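You operate a simulated robot arm through the tools that you are given. There is no shell and no other tool. Be economical: measure what you need, move in short steps, check, and stop when the job is done.

The job below is to be done with a simulated two-armed robot. You get a single attempt, and the scene is never put back.

TASK
Clamp a sound short board on the top rests, push check, then peg the deck with the two-hand start.
Fine: no split, no knot over a cross board.

The check looks at the end state, three seconds after you hand in, the way a careful person would. Anything else that was tipped, shoved, dropped, spilled or broken makes it a failure.

THE ROBOT
Two 7-joint arms with two-finger parallel grippers on one trunk, on a base that drives. Base frame: it is fixed to the floor where the robot stands at the start and does not move with it; the origin is under the middle of the robot, x ahead of it, y to its left, z up. Lengths are in cm, angles in rad, forces in N, time in s.
The left shoulder is at the start at [5, 20.9, 119.6], the right one opposite. With the tool pointing down near the work surface each hand reaches from about 26 to 92 cm from the robot's upright axis, wherever it stands, measured 20 degrees to its own side. Places, roughly: check button [240, 0, 120]. Payload 4.4 kg a hand.
Tool frame (each hand has its own): the origin (TCP) lies between the finger pads and is the grasp point; the fingertips stand 2.3 cm ahead of it; z points along the fingers, y is the line along which they close. The gripper opens to 9.4 cm. The fingers are 3.8 cm wide and 1 cm thick; the gripper's body (5.4 by 9.6 cm) begins 3.9 cm behind the TCP.
Orientation is that of the tool frame in the base frame, as a unit quaternion [x, y, z, w]. With the fingers straight down and closing along the base's y, the tool's x points along the base's -x, its y along +y and its z along -z.

THE INTERFACE
- The arms move only by the tool send_rows. It takes "left_series", "right_series" or both (then of equal length, played together; a hand with none holds still); each is a list of rows, each a list of 7 numbers: the opening, from 0 (shut) to 1 (fully open), then the shift along the tool's x, y, z in cm, then the turn, a rotation vector about the tool's x, y, z in rad. In form: [[gripper, x, y, z, rx, ry, rz], ...]. A call has 1 to 12 rows; each row shifts and turns the commanded pose from where the row before left it, along the tool's axes as they then stand. A row lasts 0.2 s, in which the tool goes at most 5 cm and 0.15 rad; a call with a longer step from one row to the next is refused whole, and so is a gripper value outside its range. Where a pose cannot be reached the arm comes as near as it can. A force on the tool above 40 N (or 10 N above the force at the start of the call, whichever is more), or a blocked arm, ends the call early, and 0.2 s more pass. The fingers move at their own pace (about 10.8 cm/s each) and stop on an object; they squeeze with about 20 N. The grip force told is the motor's: it shows also when the fingers shut on nothing. Time passes only in rows, and 0.2 s behind the last, so rows that do not move let the fingers close. It gives the time, the measured TCP pose, the force on the tool (base axes), the opening and the grip force at its end, in the units of the frame above (readings bear some noise), with the torque about the TCP (base axes, N m) and any sound that the robot's microphone picked up.
- Cameras (640 x 400 px; columns grow to the right, rows downward): "scene" is now at [15.59, -2.41, 137.32]; the picture's right is [-0.25, -0.97, 0.00], its down [-0.50, 0.13, -0.86] and it looks along [0.83, -0.21, -0.52] (base axes); focal length 278 px, centre (320, 200). "left" rides on the left gripper at [8.6, -1.6, -7.4] in its tool frame; the picture's right is [0.18, 0.98, 0.00], its down [-0.58, 0.11, -0.81] and it looks along [-0.79, 0.15, 0.59] (tool axes); focal length 243 px, centre (320, 200). "right" rides on the right gripper at [8.6, 1.6, -7.5] in its tool frame; the picture's right is [-0.18, 0.98, 0.00], its down [-0.58, -0.11, -0.81] and it looks along [-0.79, -0.15, 0.59] (tool axes); focal length 243 px, centre (320, 200). There is no depth. A picture from a camera that has moved, and an enlarged one, comes with that camera's place and axes in the base frame and with its lens.
- capture(camera): a new picture of that camera. No time passes.
- slide_trunk(by): slides the trunk up (or, below 0, down) by that many cm; the arms and the scene camera ride with it, the base frame stays. It gives what a move gives, with no picture.
- drive_base(legs): drives the robot by 1 to 6 legs, each [ahead, left, turn to the left] in cm, cm and rad, along the robot's own axes; the way and the turn of a leg run together, so that a leg with both is an arc; at most 150 cm and 3.142 rad a leg. The arms and the cameras ride along, it lands a little off, and it stops where it bumps. It gives what a move gives.
- head_to(pan, tilt): turns the head with the scene camera to pan (to the left, within 1.396 rad either way) and tilt (down, from -0.506 to 1.204), counted from straight ahead of the robot. It gives what a move gives.
- enlarge(camera, box): a new picture of the part [left, top, right, bottom] of that camera's present view, enlarged. No time passes.
- close_job(): hands the job in; it is judged then, once.

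Go step by step. Nothing tells you exact positions but the pictures and the camera data: compare them with the known pose of the tool, close in by small moves and look again before you grip or let go. The budget is 120 turns and 108 pictures, counting those below and the enlarged ones. Unless the task says otherwise, let go and move clear before handing in, and close with one line.

The tools are called after "Request:" by a JSON object that holds its "name" and its "arguments". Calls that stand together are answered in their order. send_rows: Moves the arms, as the interface text tells. Its arguments: {"type":"object","properties":{"left_series":{"type":"array"},"right_series":{"type":"array"}},"required":[]} The other tools are called the same way: slide_trunk (by) slides the trunk up or down; drive_base (legs) drives the base; head_to (pan, tilt) turns the head that bears the scene camera; capture (camera) takes a picture; enlarge (camera, box) takes an enlarged picture of a part of a camera's view; close_job () hands the job in.

At the start:

```text
time: 0.0
left_tool_pos: [67.31, 8.9, 116.03]
left_ee_rot: [0.0, 1.0, 0.0, 0.0]
left_wrist_force: [-0.1, 0.0, 0.2]
left_torque: [-0.05, 0.04, 0.0]
left_finger_gap: 9.41
left_grip_force: 0.0
right_tool_pos: [44.18, -39.09, 115.45]
right_ee_rot: [0.001, 1.0, 0.0, 0.0]
right_wrist_force: [0.2, 0.6, -0.4]
right_torque: [-0.01, 0.0, 0.01]
right_finger_gap: 9.42
right_grip_force: 0.0
trunk travel left (down, up): [-27.5, 28.8]
robot x, y, heading: [0.09, 0.21, 0.002]
head pan, tilt: [-0.253, 0.545]
```

scene: 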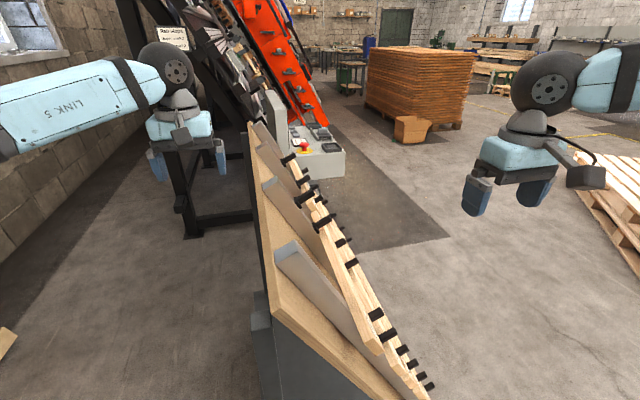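
right: 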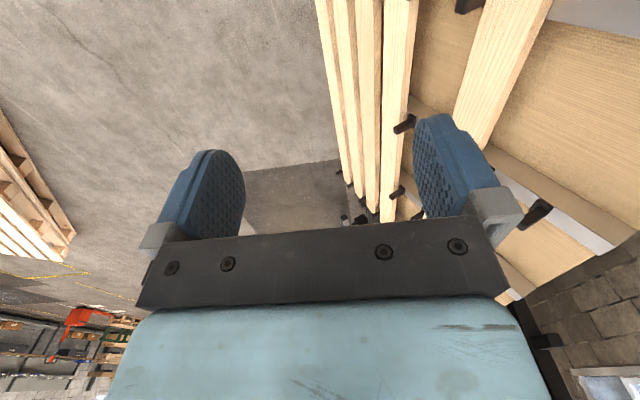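
left: 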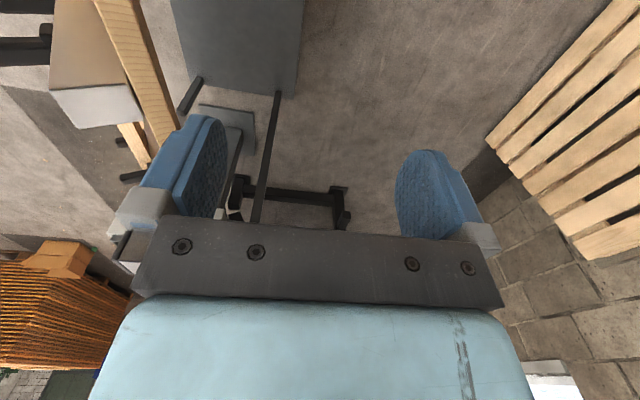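

I see a sloped jig in front with boards on pins, a rack at the left and a machine beyond it with a sign. I'll look around before moving anything.

Request:
{"name": "enlarge", "arguments": {"camera": "scene", "box": [140, 0, 360, 200]}}

Request:
{"name": "enlarge", "arguments": {"camera": "scene", "box": [220, 100, 460, 400]}}

Request:
{"name": "head_to", "arguments": {"pan": 0.3, "tilt": 0.2}}

Request:
{"name": "capture", "arguments": {"camera": "scene"}}

```text
2.00 times, centred on (250, 100) of scene
camera zoom: at [15.59, -2.41, 137.32], right [-0.25, -0.97, 0.0], down [-0.5, 0.13, -0.86], along [0.83, -0.21, -0.52], focal length 556 px, centre (460, 400)
```

zoom: 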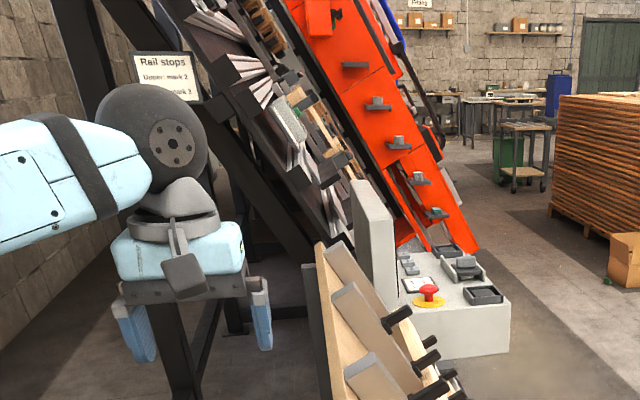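

```text
1.33 times, centred on (340, 250) of scene
camera zoom: at [15.59, -2.41, 137.32], right [-0.25, -0.97, 0.0], down [-0.5, 0.13, -0.86], along [0.83, -0.21, -0.52], focal length 370 px, centre (293, 133)
```

zoom: 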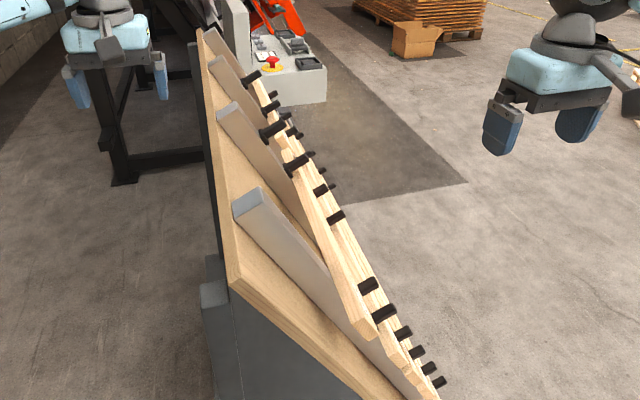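

```text
time: 1.0
left_tool_pos: [67.33, 8.94, 116.02]
left_ee_rot: [0.0, 1.0, -0.001, 0.0]
left_wrist_force: [-0.3, 0.5, 1.0]
left_torque: [0.01, 0.03, 0.01]
left_finger_gap: 9.41
left_grip_force: 0.2
right_tool_pos: [44.18, -39.04, 115.42]
right_ee_rot: [0.0, 1.0, 0.0, 0.0]
right_wrist_force: [-0.2, 0.0, -0.3]
right_torque: [0.0, -0.03, 0.01]
right_finger_gap: 9.42
right_grip_force: 0.1
trunk travel left (down, up): [-27.5, 28.8]
robot x, y, heading: [-0.14, -0.04, -0.002]
head pan, tilt: [0.3, 0.201]
```

```text
102 pictures are left
camera scene: at [15.8, 2.6, 140.5], right [0.29, -0.96, 0.0], down [-0.19, -0.06, -0.98], along [0.94, 0.29, -0.2], focal length 278 px, centre (320, 200)
```

scene: 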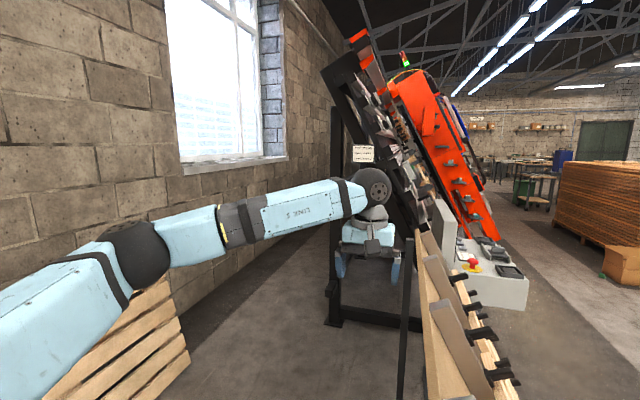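

A sign "Rail stops: upper mark 2, lower mark 3" stands by the rack. I'll read it closer and look at the rest of the workshop.

Request:
{"name": "enlarge", "arguments": {"camera": "scene", "box": [340, 135, 390, 170]}}

Request:
{"name": "enlarge", "arguments": {"camera": "scene", "box": [310, 20, 550, 170]}}

Request:
{"name": "enlarge", "arguments": {"camera": "scene", "box": [370, 170, 550, 390]}}

Request:
{"name": "head_to", "arguments": {"pan": -0.9, "tilt": 0.5}}

Request:
{"name": "capture", "arguments": {"camera": "scene"}}

```text
11.43 times, centred on (365, 152) of scene
camera zoom: at [15.8, 2.6, 140.5], right [0.29, -0.96, 0.0], down [-0.19, -0.06, -0.98], along [0.94, 0.29, -0.2], focal length 3175 px, centre (-194, 743)
```

zoom: 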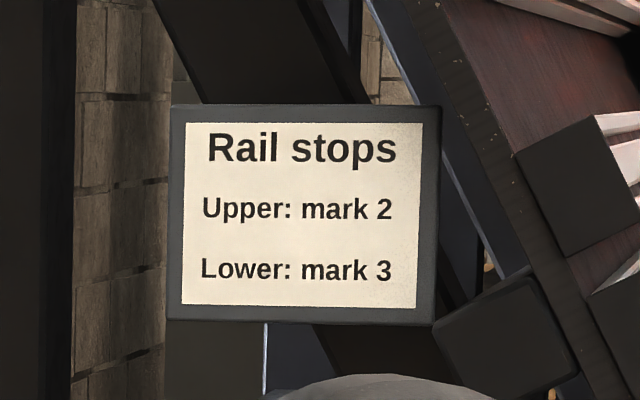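

```text
2.67 times, centred on (430, 95) of scene
camera zoom: at [15.8, 2.6, 140.5], right [0.29, -0.96, 0.0], down [-0.19, -0.06, -0.98], along [0.94, 0.29, -0.2], focal length 741 px, centre (27, 480)
```

zoom: 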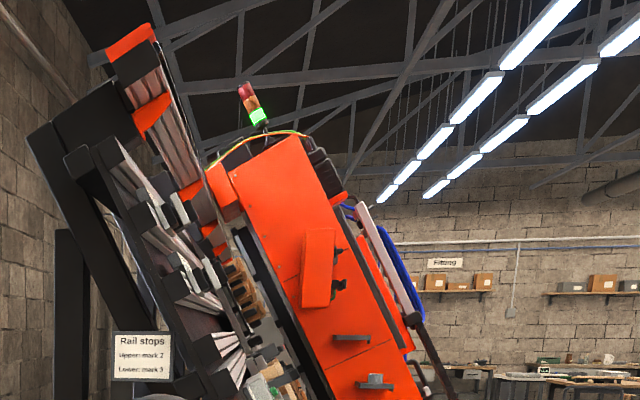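

```text
1.82 times, centred on (460, 280) of scene
camera zoom: at [15.8, 2.6, 140.5], right [0.29, -0.96, 0.0], down [-0.19, -0.06, -0.98], along [0.94, 0.29, -0.2], focal length 505 px, centre (66, 54)
```

zoom: 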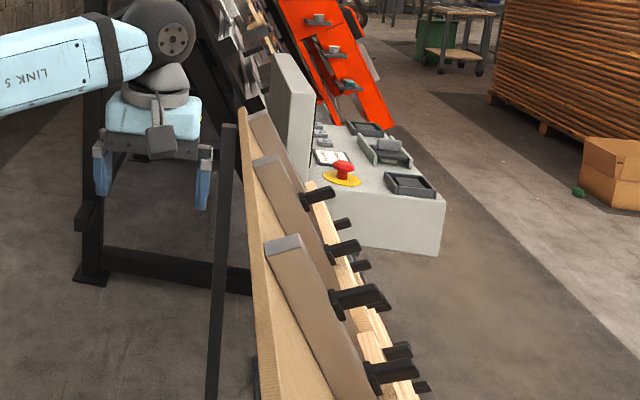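

```text
time: 2.4
left_tool_pos: [67.33, 8.83, 115.96]
left_ee_rot: [0.0, 1.0, 0.001, 0.0]
left_wrist_force: [-0.2, -0.4, -1.0]
left_torque: [-0.03, 0.02, -0.01]
left_finger_gap: 9.4
left_grip_force: 0.1
right_tool_pos: [44.31, -39.02, 115.37]
right_ee_rot: [0.0, 1.0, 0.0, 0.0]
right_wrist_force: [0.6, 0.0, 1.2]
right_torque: [0.02, -0.02, -0.03]
right_finger_gap: 9.4
right_grip_force: 0.0
trunk travel left (down, up): [-27.5, 28.8]
robot x, y, heading: [0.02, 0.15, 0.001]
head pan, tilt: [-0.901, 0.499]
```

```text
98 pictures are left
camera scene: at [12.55, -7.28, 137.74], right [-0.78, -0.62, 0.0], down [-0.3, 0.37, -0.88], along [0.55, -0.69, -0.48], focal length 278 px, centre (320, 200)
```

scene: 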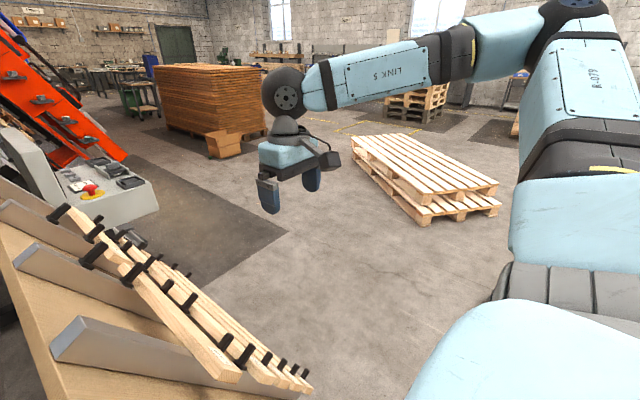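

The near thing is a sloping rack holding boards on pegs, and beyond it the leaning jig with the orange machine and console. I'll look down at the near rack and measure it, then left and right, before driving.

Request:
{"name": "head_to", "arguments": {"pan": -0.2, "tilt": 1.0}}

Request:
{"name": "capture", "arguments": {"camera": "scene"}}

Request:
{"name": "head_to", "arguments": {"pan": -1.39, "tilt": 0.6}}

Request:
{"name": "capture", "arguments": {"camera": "scene"}}

Request:
{"name": "head_to", "arguments": {"pan": 1.39, "tilt": 0.6}}

Request:
{"name": "capture", "arguments": {"camera": "scene"}}

```text
time: 3.4
left_tool_pos: [67.33, 8.9, 115.91]
left_ee_rot: [0.0, 1.0, 0.0, 0.001]
left_wrist_force: [-0.8, -0.2, 0.3]
left_torque: [-0.02, 0.03, -0.01]
left_finger_gap: 9.37
left_grip_force: 0.1
right_tool_pos: [44.25, -39.09, 115.37]
right_ee_rot: [0.0, 1.0, 0.0, 0.0]
right_wrist_force: [-0.2, 0.1, -0.3]
right_torque: [-0.01, 0.0, -0.02]
right_finger_gap: 9.4
right_grip_force: 0.1
trunk travel left (down, up): [-27.5, 28.8]
robot x, y, heading: [0.21, -0.23, 0.001]
head pan, tilt: [-0.201, 1.0]
```

```text
97 pictures are left
camera scene: at [13.72, -1.55, 133.63], right [-0.2, -0.98, 0.0], down [-0.82, 0.17, -0.54], along [0.53, -0.11, -0.84], focal length 278 px, centre (320, 200)
```

scene: 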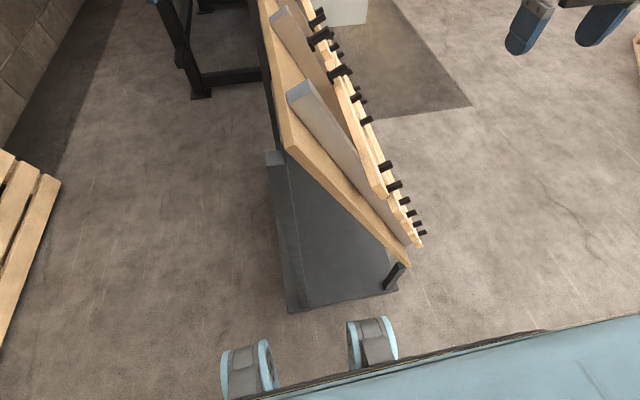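

```text
time: 4.8
left_tool_pos: [67.37, 8.97, 116.06]
left_ee_rot: [0.0, 1.0, 0.0, 0.001]
left_wrist_force: [0.2, -0.8, 0.0]
left_torque: [0.03, -0.02, 0.0]
left_finger_gap: 9.41
left_grip_force: 0.1
right_tool_pos: [44.19, -39.05, 115.44]
right_ee_rot: [-0.001, 1.0, 0.0, 0.001]
right_wrist_force: [0.2, -0.3, -0.3]
right_torque: [0.03, 0.0, 0.0]
right_finger_gap: 9.42
right_grip_force: 0.0
trunk travel left (down, up): [-27.5, 28.8]
robot x, y, heading: [-0.25, -0.02, 0.001]
head pan, tilt: [-1.389, 0.6]
```

```text
96 pictures are left
camera scene: at [8.49, -8.84, 136.82], right [-0.98, -0.18, 0.0], down [-0.1, 0.56, -0.82], along [0.15, -0.81, -0.57], focal length 278 px, centre (320, 200)
```

scene: 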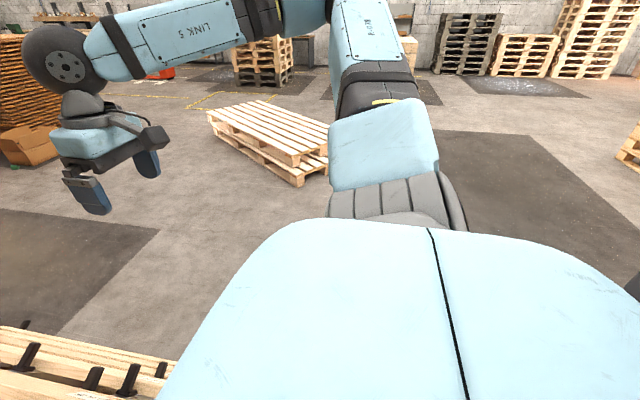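

```text
time: 7.3
left_tool_pos: [67.28, 8.85, 115.99]
left_ee_rot: [-0.001, 1.0, 0.0, 0.0]
left_wrist_force: [-0.3, 0.0, 1.2]
left_torque: [-0.02, -0.02, -0.01]
left_finger_gap: 9.4
left_grip_force: 0.1
right_tool_pos: [44.3, -39.12, 115.38]
right_ee_rot: [0.0, 1.0, 0.001, 0.0]
right_wrist_force: [-1.2, -0.6, -0.9]
right_torque: [-0.01, 0.01, -0.01]
right_finger_gap: 9.39
right_grip_force: 0.1
trunk travel left (down, up): [-27.5, 28.8]
robot x, y, heading: [-0.1, 0.1, 0.0]
head pan, tilt: [1.389, 0.6]
```

```text
95 pictures are left
camera scene: at [8.49, 8.54, 136.83], right [0.98, -0.18, 0.0], down [-0.1, -0.56, -0.83], along [0.15, 0.81, -0.56], focal length 278 px, centre (320, 200)
```

scene: 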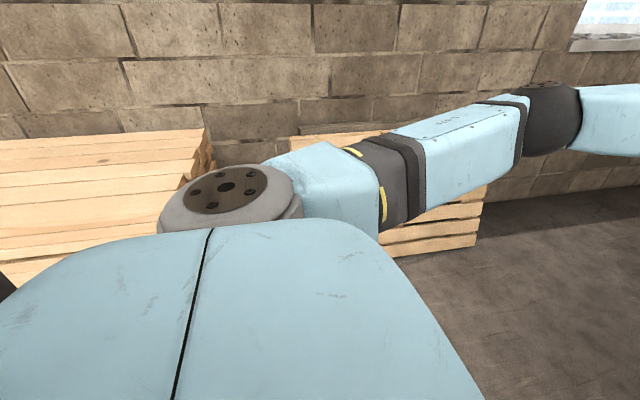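

The near rack is a steep panel (near end x≈42, y from about 5 at the top to −45 at the foot) facing −y. I'll raise the trunk, drive right and turn left to face it.

Request:
{"name": "slide_trunk", "arguments": {"by": 15}}

Request:
{"name": "drive_base", "arguments": {"legs": [[-15, 0, 0], [0, -130, 0], [0, 0, 0.9]]}}

Request:
{"name": "head_to", "arguments": {"pan": 0.0, "tilt": 0.4}}

Request:
{"name": "capture", "arguments": {"camera": "scene"}}

```text
time: 9.0
left_tool_pos: [67.33, 8.91, 130.98]
left_ee_rot: [0.0, 1.0, 0.0, 0.0]
left_wrist_force: [-0.2, 0.0, 0.1]
left_torque: [-0.02, 0.01, 0.02]
left_finger_gap: 9.39
left_grip_force: 0.1
right_tool_pos: [44.15, -38.99, 130.44]
right_ee_rot: [0.001, 1.0, 0.0, 0.0]
right_wrist_force: [0.7, -0.1, -0.3]
right_torque: [0.0, 0.01, -0.02]
right_finger_gap: 9.4
right_grip_force: 0.1
trunk travel left (down, up): [-42.5, 13.8]
robot x, y, heading: [0.13, 0.2, 0.003]
head pan, tilt: [1.389, 0.6]
```

```text
time: 17.5
left_tool_pos: [52.71, -76.7, 131.08]
left_ee_rot: [-0.009, 1.0, 0.001, -0.001]
left_wrist_force: [0.7, -0.5, -0.6]
left_torque: [0.01, 0.01, 0.02]
left_finger_gap: 9.41
left_grip_force: 0.0
right_tool_pos: [30.21, -124.95, 130.44]
right_ee_rot: [-0.009, 1.0, 0.0, -0.001]
right_wrist_force: [0.3, -0.5, 1.1]
right_torque: [0.01, 0.01, -0.01]
right_finger_gap: 9.41
right_grip_force: 0.0
trunk travel left (down, up): [-42.5, 13.8]
robot x, y, heading: [-14.38, -86.48, 0.017]
head pan, tilt: [1.389, 0.6]
stopped in leg 2: the robot was blocked; the commanded pose is now the measured one
```

```text
time: 19.0
left_tool_pos: [52.62, -76.47, 131.0]
left_ee_rot: [-0.01, 1.0, 0.001, 0.0]
left_wrist_force: [-0.9, -0.1, -0.2]
left_torque: [0.0, 0.01, 0.04]
left_finger_gap: 9.41
left_grip_force: 0.1
right_tool_pos: [30.26, -124.75, 130.48]
right_ee_rot: [-0.009, 1.0, -0.001, 0.0]
right_wrist_force: [0.1, 0.1, 0.2]
right_torque: [0.0, -0.02, -0.02]
right_finger_gap: 9.43
right_grip_force: 0.1
trunk travel left (down, up): [-42.5, 13.8]
robot x, y, heading: [-14.79, -86.62, 0.02]
head pan, tilt: [0.0, 0.4]
```

```text
94 pictures are left
camera scene: at [1.58, -86.43, 153.65], right [0.02, -1.0, 0.0], down [-0.39, -0.01, -0.92], along [0.92, 0.02, -0.39], focal length 278 px, centre (320, 200)
```

scene: 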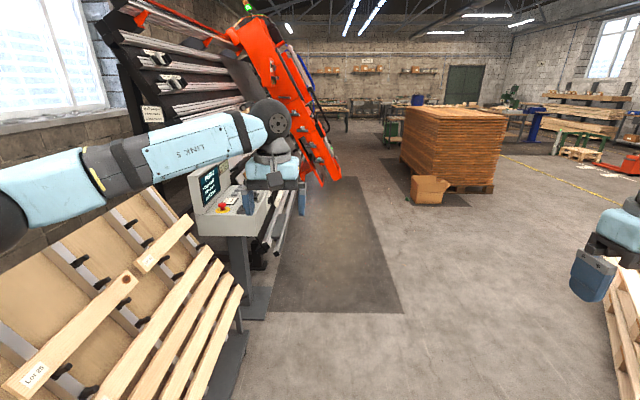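

Drive was blocked at y≈−86. I'll look to the right to see by what, and at the jig.

Request:
{"name": "head_to", "arguments": {"pan": -1.2, "tilt": 0.6}}

Request:
{"name": "capture", "arguments": {"camera": "scene"}}

Request:
{"name": "head_to", "arguments": {"pan": 0.6, "tilt": 0.6}}

Request:
{"name": "capture", "arguments": {"camera": "scene"}}

```text
time: 20.4
left_tool_pos: [52.72, -76.45, 131.13]
left_ee_rot: [-0.01, 1.0, 0.0, 0.0]
left_wrist_force: [0.5, 0.6, -0.6]
left_torque: [0.01, -0.02, 0.01]
left_finger_gap: 9.4
left_grip_force: 0.0
right_tool_pos: [30.44, -124.86, 130.48]
right_ee_rot: [-0.008, 1.0, 0.0, 0.0]
right_wrist_force: [-0.3, -0.2, -0.1]
right_torque: [0.03, 0.01, 0.02]
right_finger_gap: 9.42
right_grip_force: 0.1
trunk travel left (down, up): [-42.5, 13.8]
robot x, y, heading: [-14.72, -86.83, 0.017]
head pan, tilt: [-1.201, 0.6]
```

```text
93 pictures are left
camera scene: at [-4.34, -94.81, 151.83], right [-0.93, -0.38, 0.0], down [-0.21, 0.52, -0.83], along [0.31, -0.76, -0.56], focal length 278 px, centre (320, 200)
```

scene: 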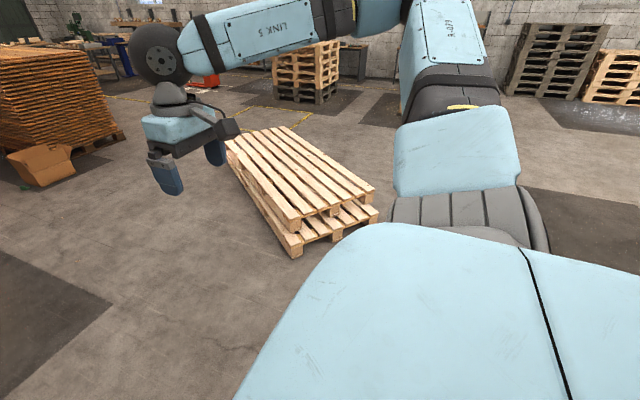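

```text
time: 22.2
left_tool_pos: [52.6, -76.31, 131.01]
left_ee_rot: [-0.009, 1.0, 0.0, 0.0]
left_wrist_force: [0.4, 0.3, 0.0]
left_torque: [-0.04, -0.03, 0.03]
left_finger_gap: 9.39
left_grip_force: 0.1
right_tool_pos: [30.32, -124.81, 130.36]
right_ee_rot: [-0.008, 1.0, 0.0, 0.0]
right_wrist_force: [-0.3, -0.3, -1.1]
right_torque: [-0.03, 0.0, 0.05]
right_finger_gap: 9.42
right_grip_force: 0.1
trunk travel left (down, up): [-42.5, 13.8]
robot x, y, heading: [-14.53, -86.76, 0.015]
head pan, tilt: [0.6, 0.6]
```

```text
92 pictures are left
camera scene: at [-0.47, -81.51, 151.83], right [0.58, -0.82, 0.0], down [-0.46, -0.33, -0.83], along [0.67, 0.48, -0.56], focal length 278 px, centre (320, 200)
```

scene: 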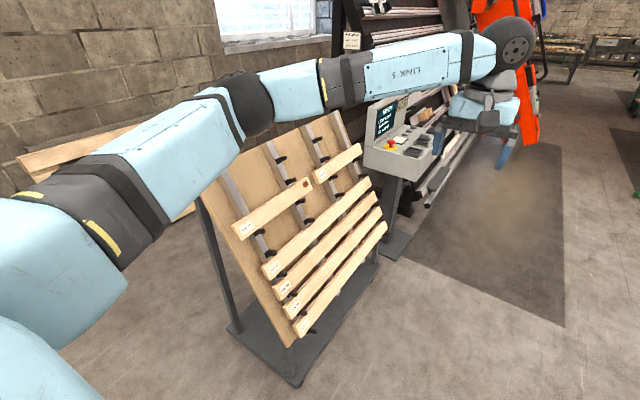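

Nothing visible blocks to the right, so probably something low beside/behind the base; I'll go forward and to the right instead, away from it.

Request:
{"name": "drive_base", "arguments": {"legs": [[45, -10, 0], [50, -40, 0], [0, 0, 1.2]]}}

Request:
{"name": "head_to", "arguments": {"pan": 0.2, "tilt": 0.5}}

Request:
{"name": "capture", "arguments": {"camera": "scene"}}

```text
time: 31.5
left_tool_pos: [96.59, -68.03, 131.07]
left_ee_rot: [-0.575, 0.818, 0.0, 0.0]
left_wrist_force: [-0.2, -0.1, -0.5]
left_torque: [0.0, 0.04, 0.0]
left_finger_gap: 9.4
left_grip_force: 0.1
right_tool_pos: [133.8, -106.17, 130.42]
right_ee_rot: [-0.573, 0.819, 0.0, 0.0]
right_wrist_force: [0.1, 0.0, 0.1]
right_torque: [-0.04, 0.01, 0.0]
right_finger_gap: 9.4
right_grip_force: 0.0
trunk travel left (down, up): [-42.5, 13.8]
robot x, y, heading: [82.0, -134.52, 1.214]
head pan, tilt: [0.6, 0.6]
```

```text
time: 32.4
left_tool_pos: [96.61, -68.12, 131.07]
left_ee_rot: [-0.575, 0.818, 0.0, 0.0]
left_wrist_force: [0.7, 0.6, 0.0]
left_torque: [-0.03, 0.0, 0.01]
left_finger_gap: 9.41
left_grip_force: 0.1
right_tool_pos: [133.75, -106.3, 130.51]
right_ee_rot: [-0.574, 0.819, 0.0, 0.0]
right_wrist_force: [0.8, -0.2, 0.0]
right_torque: [-0.01, 0.03, -0.01]
right_finger_gap: 9.42
right_grip_force: 0.1
trunk travel left (down, up): [-42.5, 13.8]
robot x, y, heading: [81.96, -134.2, 1.219]
head pan, tilt: [0.201, 0.499]
```

```text
91 pictures are left
camera scene: at [85.74, -119.25, 152.73], right [0.99, -0.15, 0.0], down [-0.07, -0.47, -0.88], along [0.13, 0.87, -0.48], focal length 278 px, centre (320, 200)
```

scene: 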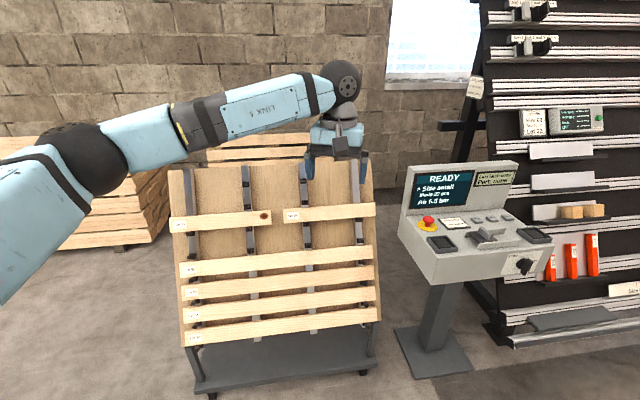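

Now the supply rack, console and jig are visible. I'll read the labels and screens.

Request:
{"name": "enlarge", "arguments": {"camera": "scene", "box": [400, 155, 560, 285]}}

Request:
{"name": "enlarge", "arguments": {"camera": "scene", "box": [160, 180, 385, 355]}}

Request:
{"name": "enlarge", "arguments": {"camera": "scene", "box": [470, 0, 640, 130]}}

Request:
{"name": "head_to", "arguments": {"pan": -0.6, "tilt": 0.25}}

Request:
{"name": "capture", "arguments": {"camera": "scene"}}

```text
3.08 times, centred on (480, 220) of scene
camera zoom: at [85.74, -119.25, 152.73], right [0.99, -0.15, 0.0], down [-0.07, -0.47, -0.88], along [0.13, 0.87, -0.48], focal length 855 px, centre (-172, 138)
```

zoom: 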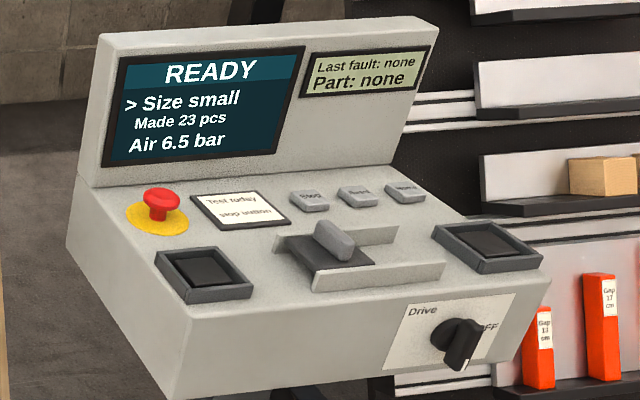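

```text
2.29 times, centred on (272, 268) of scene
camera zoom: at [85.74, -119.25, 152.73], right [0.99, -0.15, 0.0], down [-0.07, -0.47, -0.88], along [0.13, 0.87, -0.48], focal length 635 px, centre (429, 46)
```

zoom: 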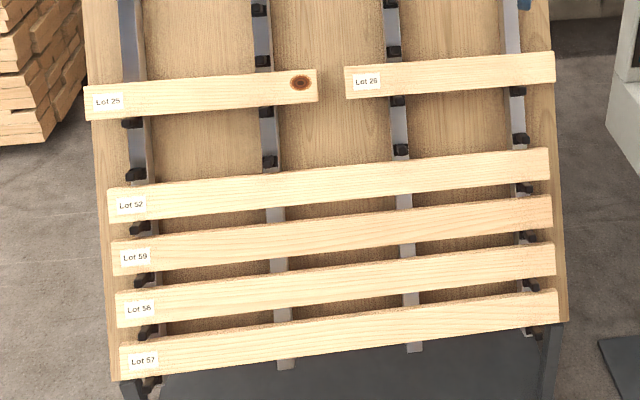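

```text
3.08 times, centred on (555, 65) of scene
camera zoom: at [85.74, -119.25, 152.73], right [0.99, -0.15, 0.0], down [-0.07, -0.47, -0.88], along [0.13, 0.87, -0.48], focal length 855 px, centre (-403, 615)
```

zoom: 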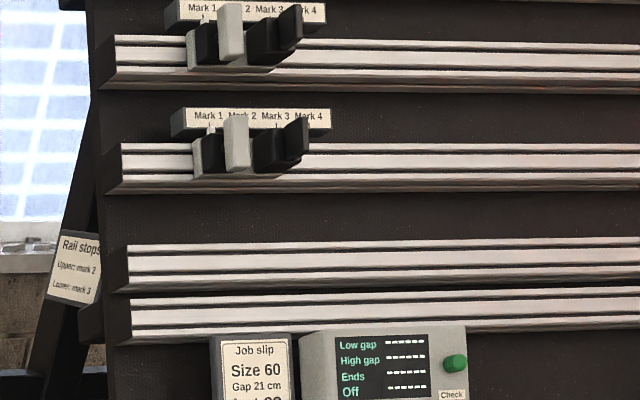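

```text
time: 33.5
left_tool_pos: [96.52, -68.0, 131.13]
left_ee_rot: [-0.575, 0.818, -0.001, 0.0]
left_wrist_force: [-1.2, 0.0, 0.2]
left_torque: [0.03, -0.01, -0.01]
left_finger_gap: 9.39
left_grip_force: 0.1
right_tool_pos: [133.81, -106.17, 130.5]
right_ee_rot: [-0.574, 0.819, -0.001, 0.0]
right_wrist_force: [-0.7, 0.0, -0.3]
right_torque: [-0.01, -0.03, -0.02]
right_finger_gap: 9.4
right_grip_force: 0.1
trunk travel left (down, up): [-42.5, 13.8]
robot x, y, heading: [82.1, -134.42, 1.223]
head pan, tilt: [-0.6, 0.25]
```

```text
87 pictures are left
camera scene: at [91.99, -122.81, 155.04], right [0.58, -0.81, 0.0], down [-0.2, -0.14, -0.97], along [0.79, 0.56, -0.25], focal length 278 px, centre (320, 200)
```

scene: 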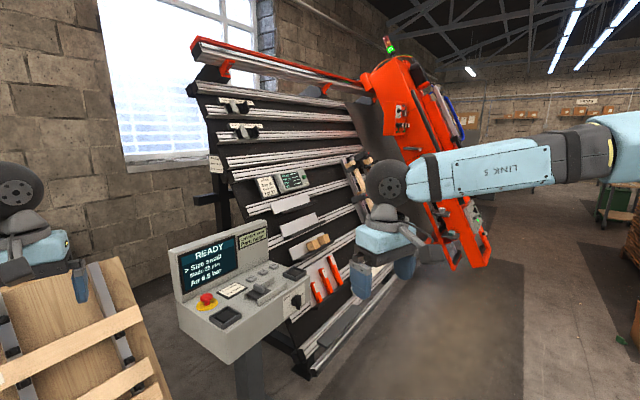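

The job slip reads "Size 60, gap 21 cm…", the console shows size small with Drive OFF, and the jig has stops, a check box and gap gauges. I'll drive over to the jig to read everything.

Request:
{"name": "drive_base", "arguments": {"legs": [[24, -112, 0.0], [0, 0, 0.35]]}}

Request:
{"name": "head_to", "arguments": {"pan": 0.0, "tilt": 0.3}}

Request:
{"name": "capture", "arguments": {"camera": "scene"}}

```text
time: 44.8
left_tool_pos: [186.95, -83.15, 131.06]
left_ee_rot: [0.711, -0.703, -0.001, 0.0]
left_wrist_force: [-0.4, -0.4, -1.0]
left_torque: [0.06, -0.01, -0.02]
left_finger_gap: 9.41
left_grip_force: 0.1
right_tool_pos: [235.08, -105.97, 130.4]
right_ee_rot: [0.711, -0.704, 0.0, -0.001]
right_wrist_force: [-0.1, -0.8, 0.3]
right_torque: [0.01, 0.0, 0.01]
right_finger_gap: 9.41
right_grip_force: 0.1
trunk travel left (down, up): [-42.5, 13.8]
robot x, y, heading: [196.39, -150.59, 1.578]
head pan, tilt: [-0.6, 0.25]
```

```text
time: 45.8
left_tool_pos: [186.85, -83.22, 131.14]
left_ee_rot: [0.711, -0.703, 0.0, 0.001]
left_wrist_force: [-0.1, 0.6, 0.1]
left_torque: [0.02, 0.02, 0.0]
left_finger_gap: 9.4
left_grip_force: 0.1
right_tool_pos: [235.1, -105.96, 130.49]
right_ee_rot: [0.71, -0.704, 0.0, 0.0]
right_wrist_force: [0.7, 0.6, -0.3]
right_torque: [-0.04, 0.01, -0.02]
right_finger_gap: 9.41
right_grip_force: 0.1
trunk travel left (down, up): [-42.5, 13.8]
robot x, y, heading: [196.33, -150.68, 1.578]
head pan, tilt: [0.0, 0.3]
```

```text
86 pictures are left
camera scene: at [196.46, -134.58, 154.58], right [1.0, 0.01, 0.0], down [0.0, -0.3, -0.96], along [-0.01, 0.96, -0.3], focal length 278 px, centre (320, 200)
```

scene: 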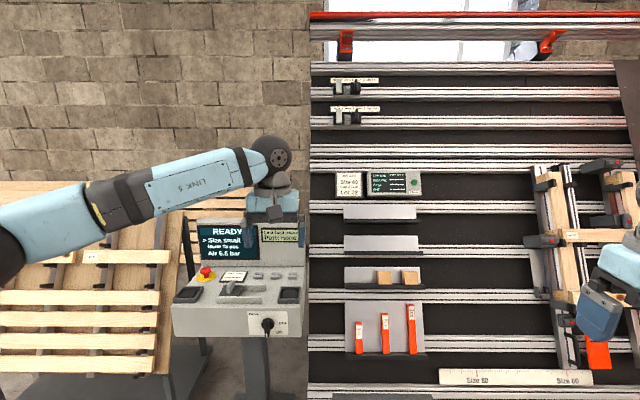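

The deck itself is at the right on the leaning frame. I'll read the slip and then look there.

Request:
{"name": "enlarge", "arguments": {"camera": "scene", "box": [315, 65, 445, 200]}}

Request:
{"name": "enlarge", "arguments": {"camera": "scene", "box": [315, 190, 475, 400]}}

Request:
{"name": "drive_base", "arguments": {"legs": [[-20, -35, 0]]}}

Request:
{"name": "head_to", "arguments": {"pan": -0.3, "tilt": 0.35}}

Request:
{"name": "capture", "arguments": {"camera": "scene"}}

```text
2.96 times, centred on (380, 132) of scene
camera zoom: at [196.46, -134.58, 154.58], right [1.0, 0.01, 0.0], down [0.0, -0.3, -0.96], along [-0.01, 0.96, -0.3], focal length 823 px, centre (142, 400)
```

zoom: 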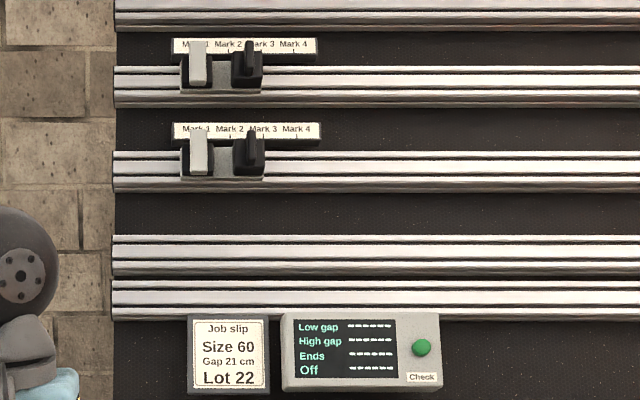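

```text
1.90 times, centred on (395, 295) of scene
camera zoom: at [196.46, -134.58, 154.58], right [1.0, 0.01, 0.0], down [0.0, -0.3, -0.96], along [-0.01, 0.96, -0.3], focal length 529 px, centre (177, 19)
```

zoom: 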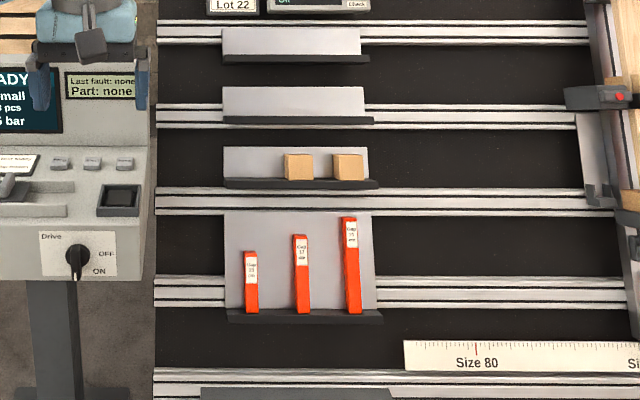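

```text
time: 49.5
left_tool_pos: [222.15, -102.9, 131.05]
left_ee_rot: [0.712, -0.702, 0.0, -0.001]
left_wrist_force: [0.0, -0.3, 0.4]
left_torque: [0.0, 0.01, 0.0]
left_finger_gap: 9.41
left_grip_force: 0.1
right_tool_pos: [270.58, -125.31, 130.51]
right_ee_rot: [0.712, -0.702, 0.001, -0.001]
right_wrist_force: [-0.5, -0.4, 0.3]
right_torque: [-0.01, -0.01, 0.03]
right_finger_gap: 9.41
right_grip_force: 0.1
trunk travel left (down, up): [-42.5, 13.8]
robot x, y, heading: [232.24, -169.89, 1.588]
head pan, tilt: [0.0, 0.3]
```

```text
time: 50.3
left_tool_pos: [222.25, -102.85, 131.08]
left_ee_rot: [0.713, -0.701, 0.0, 0.0]
left_wrist_force: [-0.9, -0.8, 0.1]
left_torque: [-0.03, 0.0, 0.0]
left_finger_gap: 9.39
left_grip_force: 0.1
right_tool_pos: [270.63, -125.41, 130.4]
right_ee_rot: [0.712, -0.703, 0.0, 0.0]
right_wrist_force: [0.1, 0.2, 0.4]
right_torque: [-0.03, 0.02, -0.02]
right_finger_gap: 9.38
right_grip_force: 0.0
trunk travel left (down, up): [-42.5, 13.8]
robot x, y, heading: [232.48, -170.23, 1.585]
head pan, tilt: [-0.3, 0.351]
```

```text
83 pictures are left
camera scene: at [234.9, -154.59, 154.1], right [0.96, -0.28, 0.0], down [-0.1, -0.33, -0.94], along [0.26, 0.9, -0.34], focal length 278 px, centre (320, 200)
```

scene: 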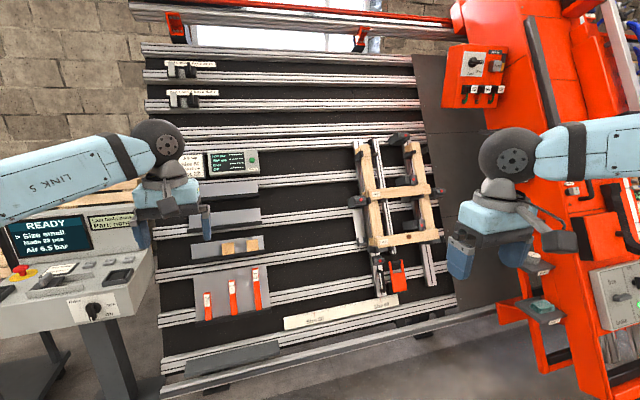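

I see the deck with cross boards already clamped, and top rests above. Zooming in.

Request:
{"name": "enlarge", "arguments": {"camera": "scene", "box": [340, 125, 460, 305]}}

Request:
{"name": "enlarge", "arguments": {"camera": "scene", "box": [430, 30, 640, 130]}}

Request:
{"name": "enlarge", "arguments": {"camera": "scene", "box": [180, 250, 420, 340]}}

Request:
{"name": "enlarge", "arguments": {"camera": "scene", "box": [500, 180, 640, 380]}}

```text
2.22 times, centred on (400, 215) of scene
camera zoom: at [234.9, -154.59, 154.1], right [0.96, -0.28, 0.0], down [-0.1, -0.33, -0.94], along [0.26, 0.9, -0.34], focal length 617 px, centre (142, 167)
```

zoom: 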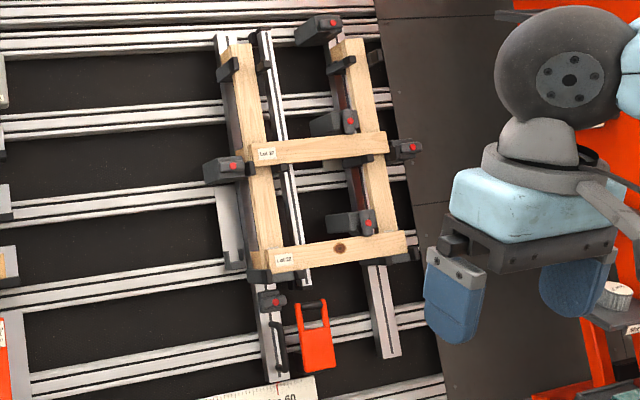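

```text
3.05 times, centred on (535, 80) of scene
camera zoom: at [234.9, -154.59, 154.1], right [0.96, -0.28, 0.0], down [-0.1, -0.33, -0.94], along [0.26, 0.9, -0.34], focal length 847 px, centre (-335, 566)
```

zoom: 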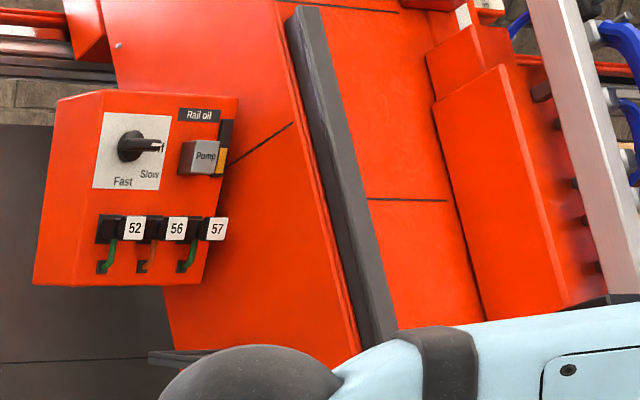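

```text
2.67 times, centred on (300, 295) of scene
camera zoom: at [234.9, -154.59, 154.1], right [0.96, -0.28, 0.0], down [-0.1, -0.33, -0.94], along [0.26, 0.9, -0.34], focal length 741 px, centre (373, -53)
```

zoom: 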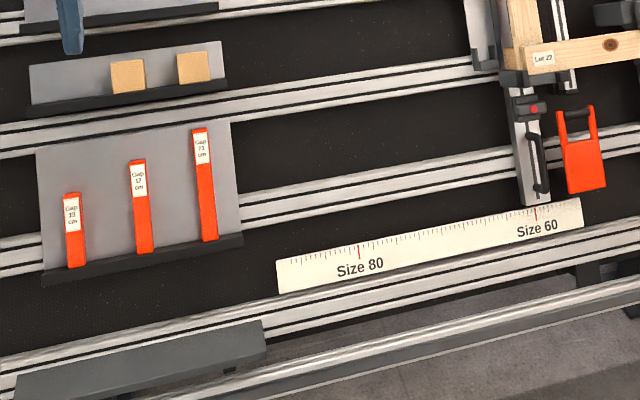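

```text
2.00 times, centred on (570, 280) of scene
camera zoom: at [234.9, -154.59, 154.1], right [0.96, -0.28, 0.0], down [-0.1, -0.33, -0.94], along [0.26, 0.9, -0.34], focal length 556 px, centre (-180, 40)
```

zoom: 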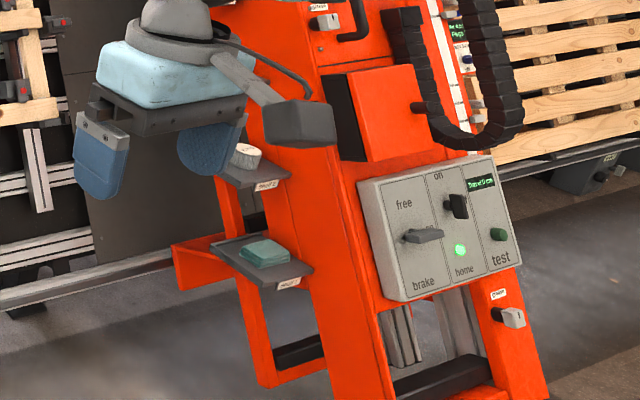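

Reading fine details: deck labels, console notes, machine panel.

Request:
{"name": "enlarge", "arguments": {"camera": "scene", "box": [345, 130, 440, 200]}}

Request:
{"name": "enlarge", "arguments": {"camera": "scene", "box": [345, 190, 440, 260]}}

Request:
{"name": "enlarge", "arguments": {"camera": "scene", "box": [0, 205, 155, 325]}}

Request:
{"name": "head_to", "arguments": {"pan": -0.75, "tilt": 0.35}}

Request:
{"name": "capture", "arguments": {"camera": "scene"}}

```text
5.71 times, centred on (392, 165) of scene
camera zoom: at [234.9, -154.59, 154.1], right [0.96, -0.28, 0.0], down [-0.1, -0.33, -0.94], along [0.26, 0.9, -0.34], focal length 1588 px, centre (-94, 400)
```

zoom: 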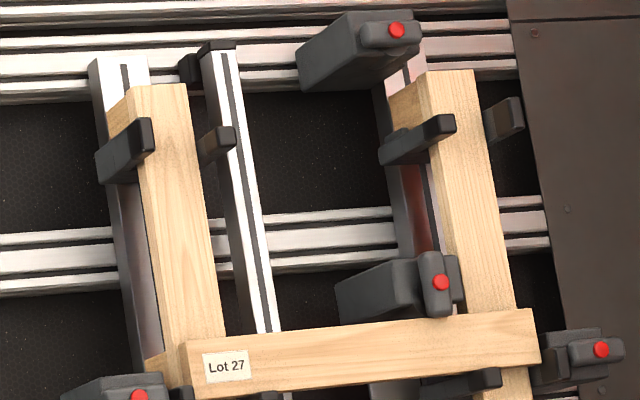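

```text
5.71 times, centred on (392, 225) of scene
camera zoom: at [234.9, -154.59, 154.1], right [0.96, -0.28, 0.0], down [-0.1, -0.33, -0.94], along [0.26, 0.9, -0.34], focal length 1588 px, centre (-94, 57)
```

zoom: 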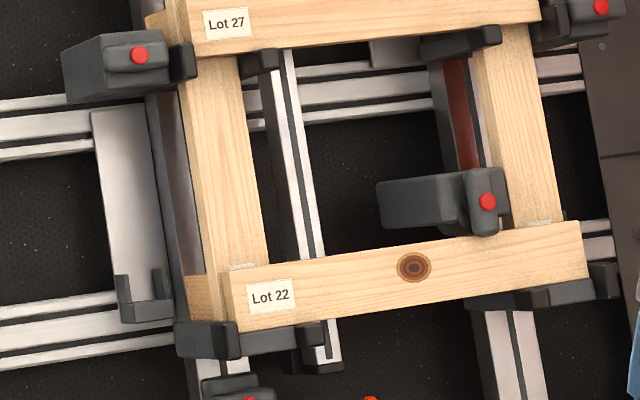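

```text
3.33 times, centred on (78, 265) of scene
camera zoom: at [234.9, -154.59, 154.1], right [0.96, -0.28, 0.0], down [-0.1, -0.33, -0.94], along [0.26, 0.9, -0.34], focal length 926 px, centre (1128, -17)
```

zoom: 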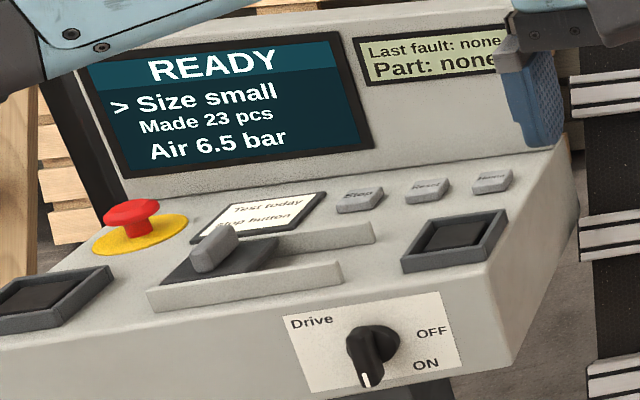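

```text
time: 51.2
left_tool_pos: [222.31, -102.91, 130.97]
left_ee_rot: [0.713, -0.702, 0.0, 0.0]
left_wrist_force: [0.5, -0.2, -0.2]
left_torque: [0.0, 0.01, -0.02]
left_finger_gap: 9.42
left_grip_force: 0.0
right_tool_pos: [270.74, -125.38, 130.45]
right_ee_rot: [0.712, -0.702, 0.0, -0.001]
right_wrist_force: [-0.4, 0.6, -0.2]
right_torque: [-0.03, 0.01, -0.01]
right_finger_gap: 9.4
right_grip_force: 0.1
trunk travel left (down, up): [-42.5, 13.8]
robot x, y, heading: [232.27, -170.18, 1.585]
head pan, tilt: [-0.75, 0.351]
```

```text
75 pictures are left
camera scene: at [238.51, -156.61, 154.1], right [0.74, -0.67, 0.0], down [-0.23, -0.25, -0.94], along [0.63, 0.7, -0.34], focal length 278 px, centre (320, 200)
```

scene: 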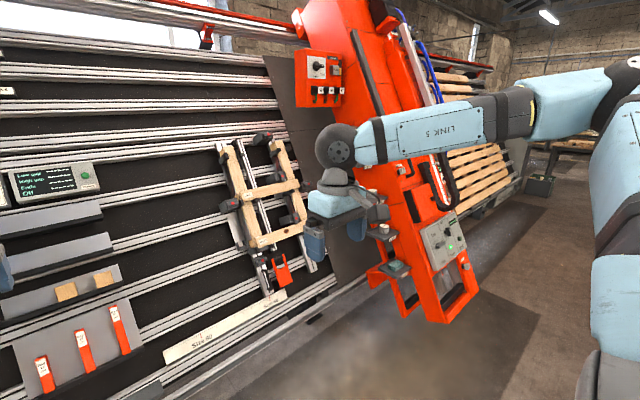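

The deck holds Lot 27 and Lot 22 on lower rests; the top rests are empty, ringed by red-button clamps. The candidates are the short Lot 25 (knot near its end) and Lot 26 on the supply rack. I'll go back there and inspect Lot 26.

Request:
{"name": "drive_base", "arguments": {"legs": [[0, 147, 0], [48, 0, -0.014]]}}

Request:
{"name": "head_to", "arguments": {"pan": 0.0, "tilt": 0.6}}

Request:
{"name": "capture", "arguments": {"camera": "scene"}}

```text
time: 67.0
left_tool_pos: [74.81, -54.89, 131.05]
left_ee_rot: [-0.7, 0.714, 0.0, 0.0]
left_wrist_force: [0.4, -0.4, -0.4]
left_torque: [0.04, -0.02, 0.02]
left_finger_gap: 9.4
left_grip_force: 0.0
right_tool_pos: [122.23, -79.33, 130.5]
right_ee_rot: [-0.699, 0.715, 0.0, 0.001]
right_wrist_force: [0.0, -0.9, 0.1]
right_torque: [0.02, 0.01, 0.0]
right_finger_gap: 9.39
right_grip_force: 0.0
trunk travel left (down, up): [-42.5, 13.8]
robot x, y, heading: [82.16, -122.17, 1.545]
head pan, tilt: [-0.75, 0.351]
```

```text
time: 68.1
left_tool_pos: [74.83, -54.87, 131.2]
left_ee_rot: [-0.699, 0.715, 0.0, 0.0]
left_wrist_force: [0.4, 0.6, -0.5]
left_torque: [0.01, -0.02, 0.0]
left_finger_gap: 9.4
left_grip_force: 0.1
right_tool_pos: [122.24, -79.18, 130.5]
right_ee_rot: [-0.699, 0.715, 0.0, 0.0]
right_wrist_force: [-0.1, -0.4, -0.3]
right_torque: [0.04, -0.01, -0.01]
right_finger_gap: 9.4
right_grip_force: 0.2
trunk travel left (down, up): [-42.5, 13.8]
robot x, y, heading: [82.02, -122.35, 1.546]
head pan, tilt: [0.0, 0.6]
```

```text
74 pictures are left
camera scene: at [82.73, -107.0, 151.83], right [1.0, -0.02, 0.0], down [-0.01, -0.56, -0.83], along [0.02, 0.82, -0.56], focal length 278 px, centre (320, 200)
```

scene: 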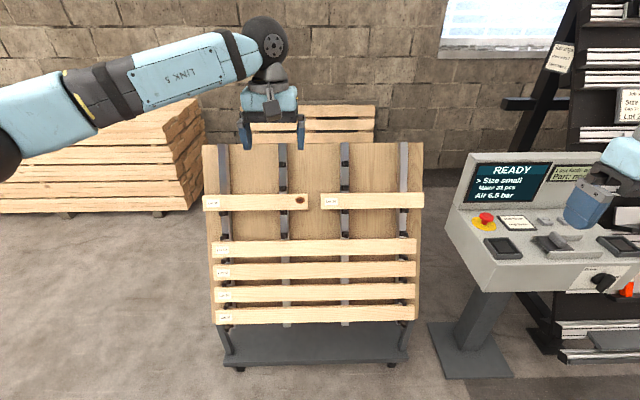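

Request:
{"name": "enlarge", "arguments": {"camera": "scene", "box": [315, 185, 430, 215]}}

Request:
{"name": "enlarge", "arguments": {"camera": "scene", "box": [198, 140, 320, 216]}}

Request:
{"name": "enlarge", "arguments": {"camera": "scene", "box": [475, 155, 595, 225]}}

```text
5.57 times, centred on (372, 200) of scene
camera zoom: at [82.73, -107.0, 151.83], right [1.0, -0.02, 0.0], down [-0.01, -0.56, -0.83], along [0.02, 0.82, -0.56], focal length 1546 px, centre (28, 200)
```

zoom: 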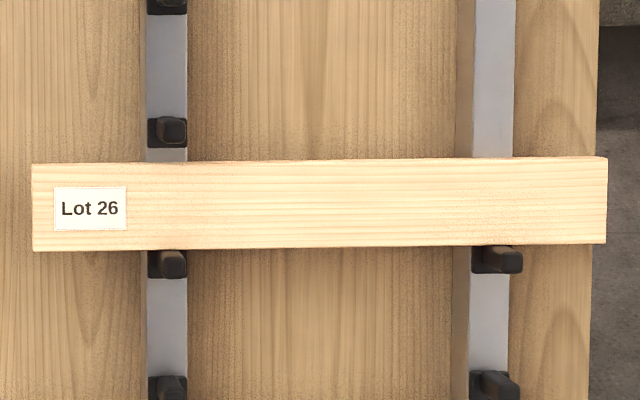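

```text
5.25 times, centred on (259, 178) of scene
camera zoom: at [82.73, -107.0, 151.83], right [1.0, -0.02, 0.0], down [-0.01, -0.56, -0.83], along [0.02, 0.82, -0.56], focal length 1458 px, centre (640, 315)
```

zoom: 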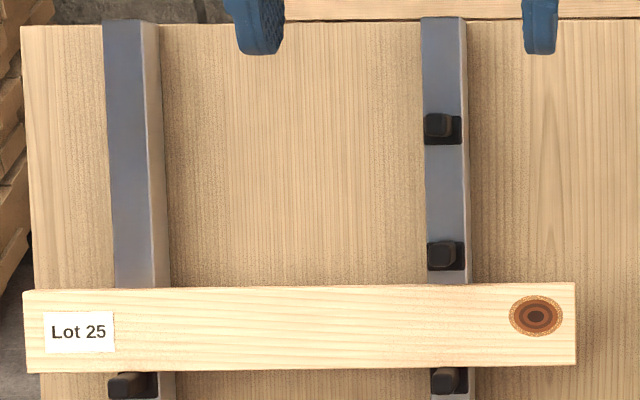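

```text
5.33 times, centred on (535, 190) of scene
camera zoom: at [82.73, -107.0, 151.83], right [1.0, -0.02, 0.0], down [-0.01, -0.56, -0.83], along [0.02, 0.82, -0.56], focal length 1482 px, centre (-827, 253)
```

zoom: 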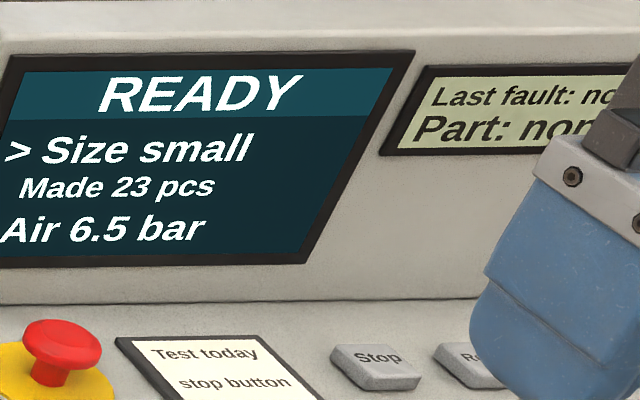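

Lot 26 is clean and sound, about 42×6.4 cm, centre near (106.5, −14, 88). I'll carry it with the right hand, gripping across its width; first reorient the right hand to point into the slope.

Request:
{"name": "send_rows", "arguments": {"right_series": [[1, -5, 0, 0, 0, 0, 0], [1, -5, 0, 0, 0, 0, 0], [1, -5, 0, 0, 0, 0, 0], [1, -5, 0, 0, 0, 0, 0], [1, -5, 0, 0, 0, 0, 0], [1, 0, 0, 0, 0, 0, 0.1428], [1, 0, 0, 0, 0, 0, 0.1428], [1, 0, 0, 0, 0, 0, 0.1428], [1, 0, 0, 0, 0, 0, 0.1428], [1, 0, 0, 0, 0, 0, 0.1428], [1, 0, 0, 0, 0, 0, 0.1428]]}}

Request:
{"name": "send_rows", "arguments": {"right_series": [[1, 0, 0, 0, 0, 0, 0.1428], [1, 0, 0, 0, 0, 0, 0.1428], [1, 0, 0, 0, 0, 0, 0.1428], [1, 0, 0, 0, 0, 0, 0.1428], [1, 0, 0, 0, 0, 0, 0.1428], [1, 0, 0, 0, -0.133, 0, 0], [1, 0, 0, 0, -0.133, 0, 0], [1, 0, 0, 0, -0.133, 0, 0], [1, 0, 0, 0, -0.133, 0, 0]]}}

Request:
{"name": "send_rows", "arguments": {"right_series": [[1, 0, 0, 0, -0.133, 0, 0], [1, 0, 0, 0, -0.133, 0, 0], [1, 0, 0, 0, -0.133, 0, 0], [1, 0, 0, 0, -0.133, 0, 0], [1, 0, 0, 0, 0, 0, 0]]}}

```text
time: 70.5
left_tool_pos: [74.86, -54.78, 131.04]
left_ee_rot: [-0.699, 0.715, 0.0, 0.0]
left_wrist_force: [0.5, 0.1, 0.0]
left_torque: [0.0, 0.0, -0.03]
left_finger_gap: 9.41
left_grip_force: 0.1
right_tool_pos: [122.96, -54.2, 130.54]
right_ee_rot: [-0.336, 0.942, 0.0, 0.001]
right_wrist_force: [0.6, -0.1, -0.2]
right_torque: [-0.01, -0.01, 0.0]
right_finger_gap: 9.4
right_grip_force: 0.1
trunk travel left (down, up): [-42.5, 13.8]
robot x, y, heading: [82.15, -122.24, 1.549]
head pan, tilt: [0.0, 0.6]
```

```text
time: 72.5
left_tool_pos: [74.78, -54.97, 131.12]
left_ee_rot: [-0.7, 0.714, 0.001, 0.0]
left_wrist_force: [0.2, 0.4, -1.0]
left_torque: [-0.01, -0.02, 0.03]
left_finger_gap: 9.41
left_grip_force: 0.1
right_tool_pos: [122.73, -54.24, 130.53]
right_ee_rot: [0.011, 0.965, 0.263, 0.003]
right_wrist_force: [0.4, -0.7, 0.8]
right_torque: [0.04, -0.01, 0.0]
right_finger_gap: 9.41
right_grip_force: 0.0
trunk travel left (down, up): [-42.5, 13.8]
robot x, y, heading: [82.4, -122.38, 1.551]
head pan, tilt: [0.0, 0.6]
```

```text
time: 73.7
left_tool_pos: [74.61, -54.82, 131.07]
left_ee_rot: [-0.7, 0.714, -0.001, 0.001]
left_wrist_force: [-0.4, -0.2, -0.3]
left_torque: [0.01, -0.06, 0.01]
left_finger_gap: 9.42
left_grip_force: 0.0
right_tool_pos: [122.68, -54.13, 130.58]
right_ee_rot: [0.009, 0.861, 0.508, 0.007]
right_wrist_force: [0.1, -0.3, 0.9]
right_torque: [-0.01, -0.01, -0.03]
right_finger_gap: 9.41
right_grip_force: 0.0
trunk travel left (down, up): [-42.5, 13.8]
robot x, y, heading: [82.09, -122.19, 1.548]
head pan, tilt: [0.0, 0.6]
```

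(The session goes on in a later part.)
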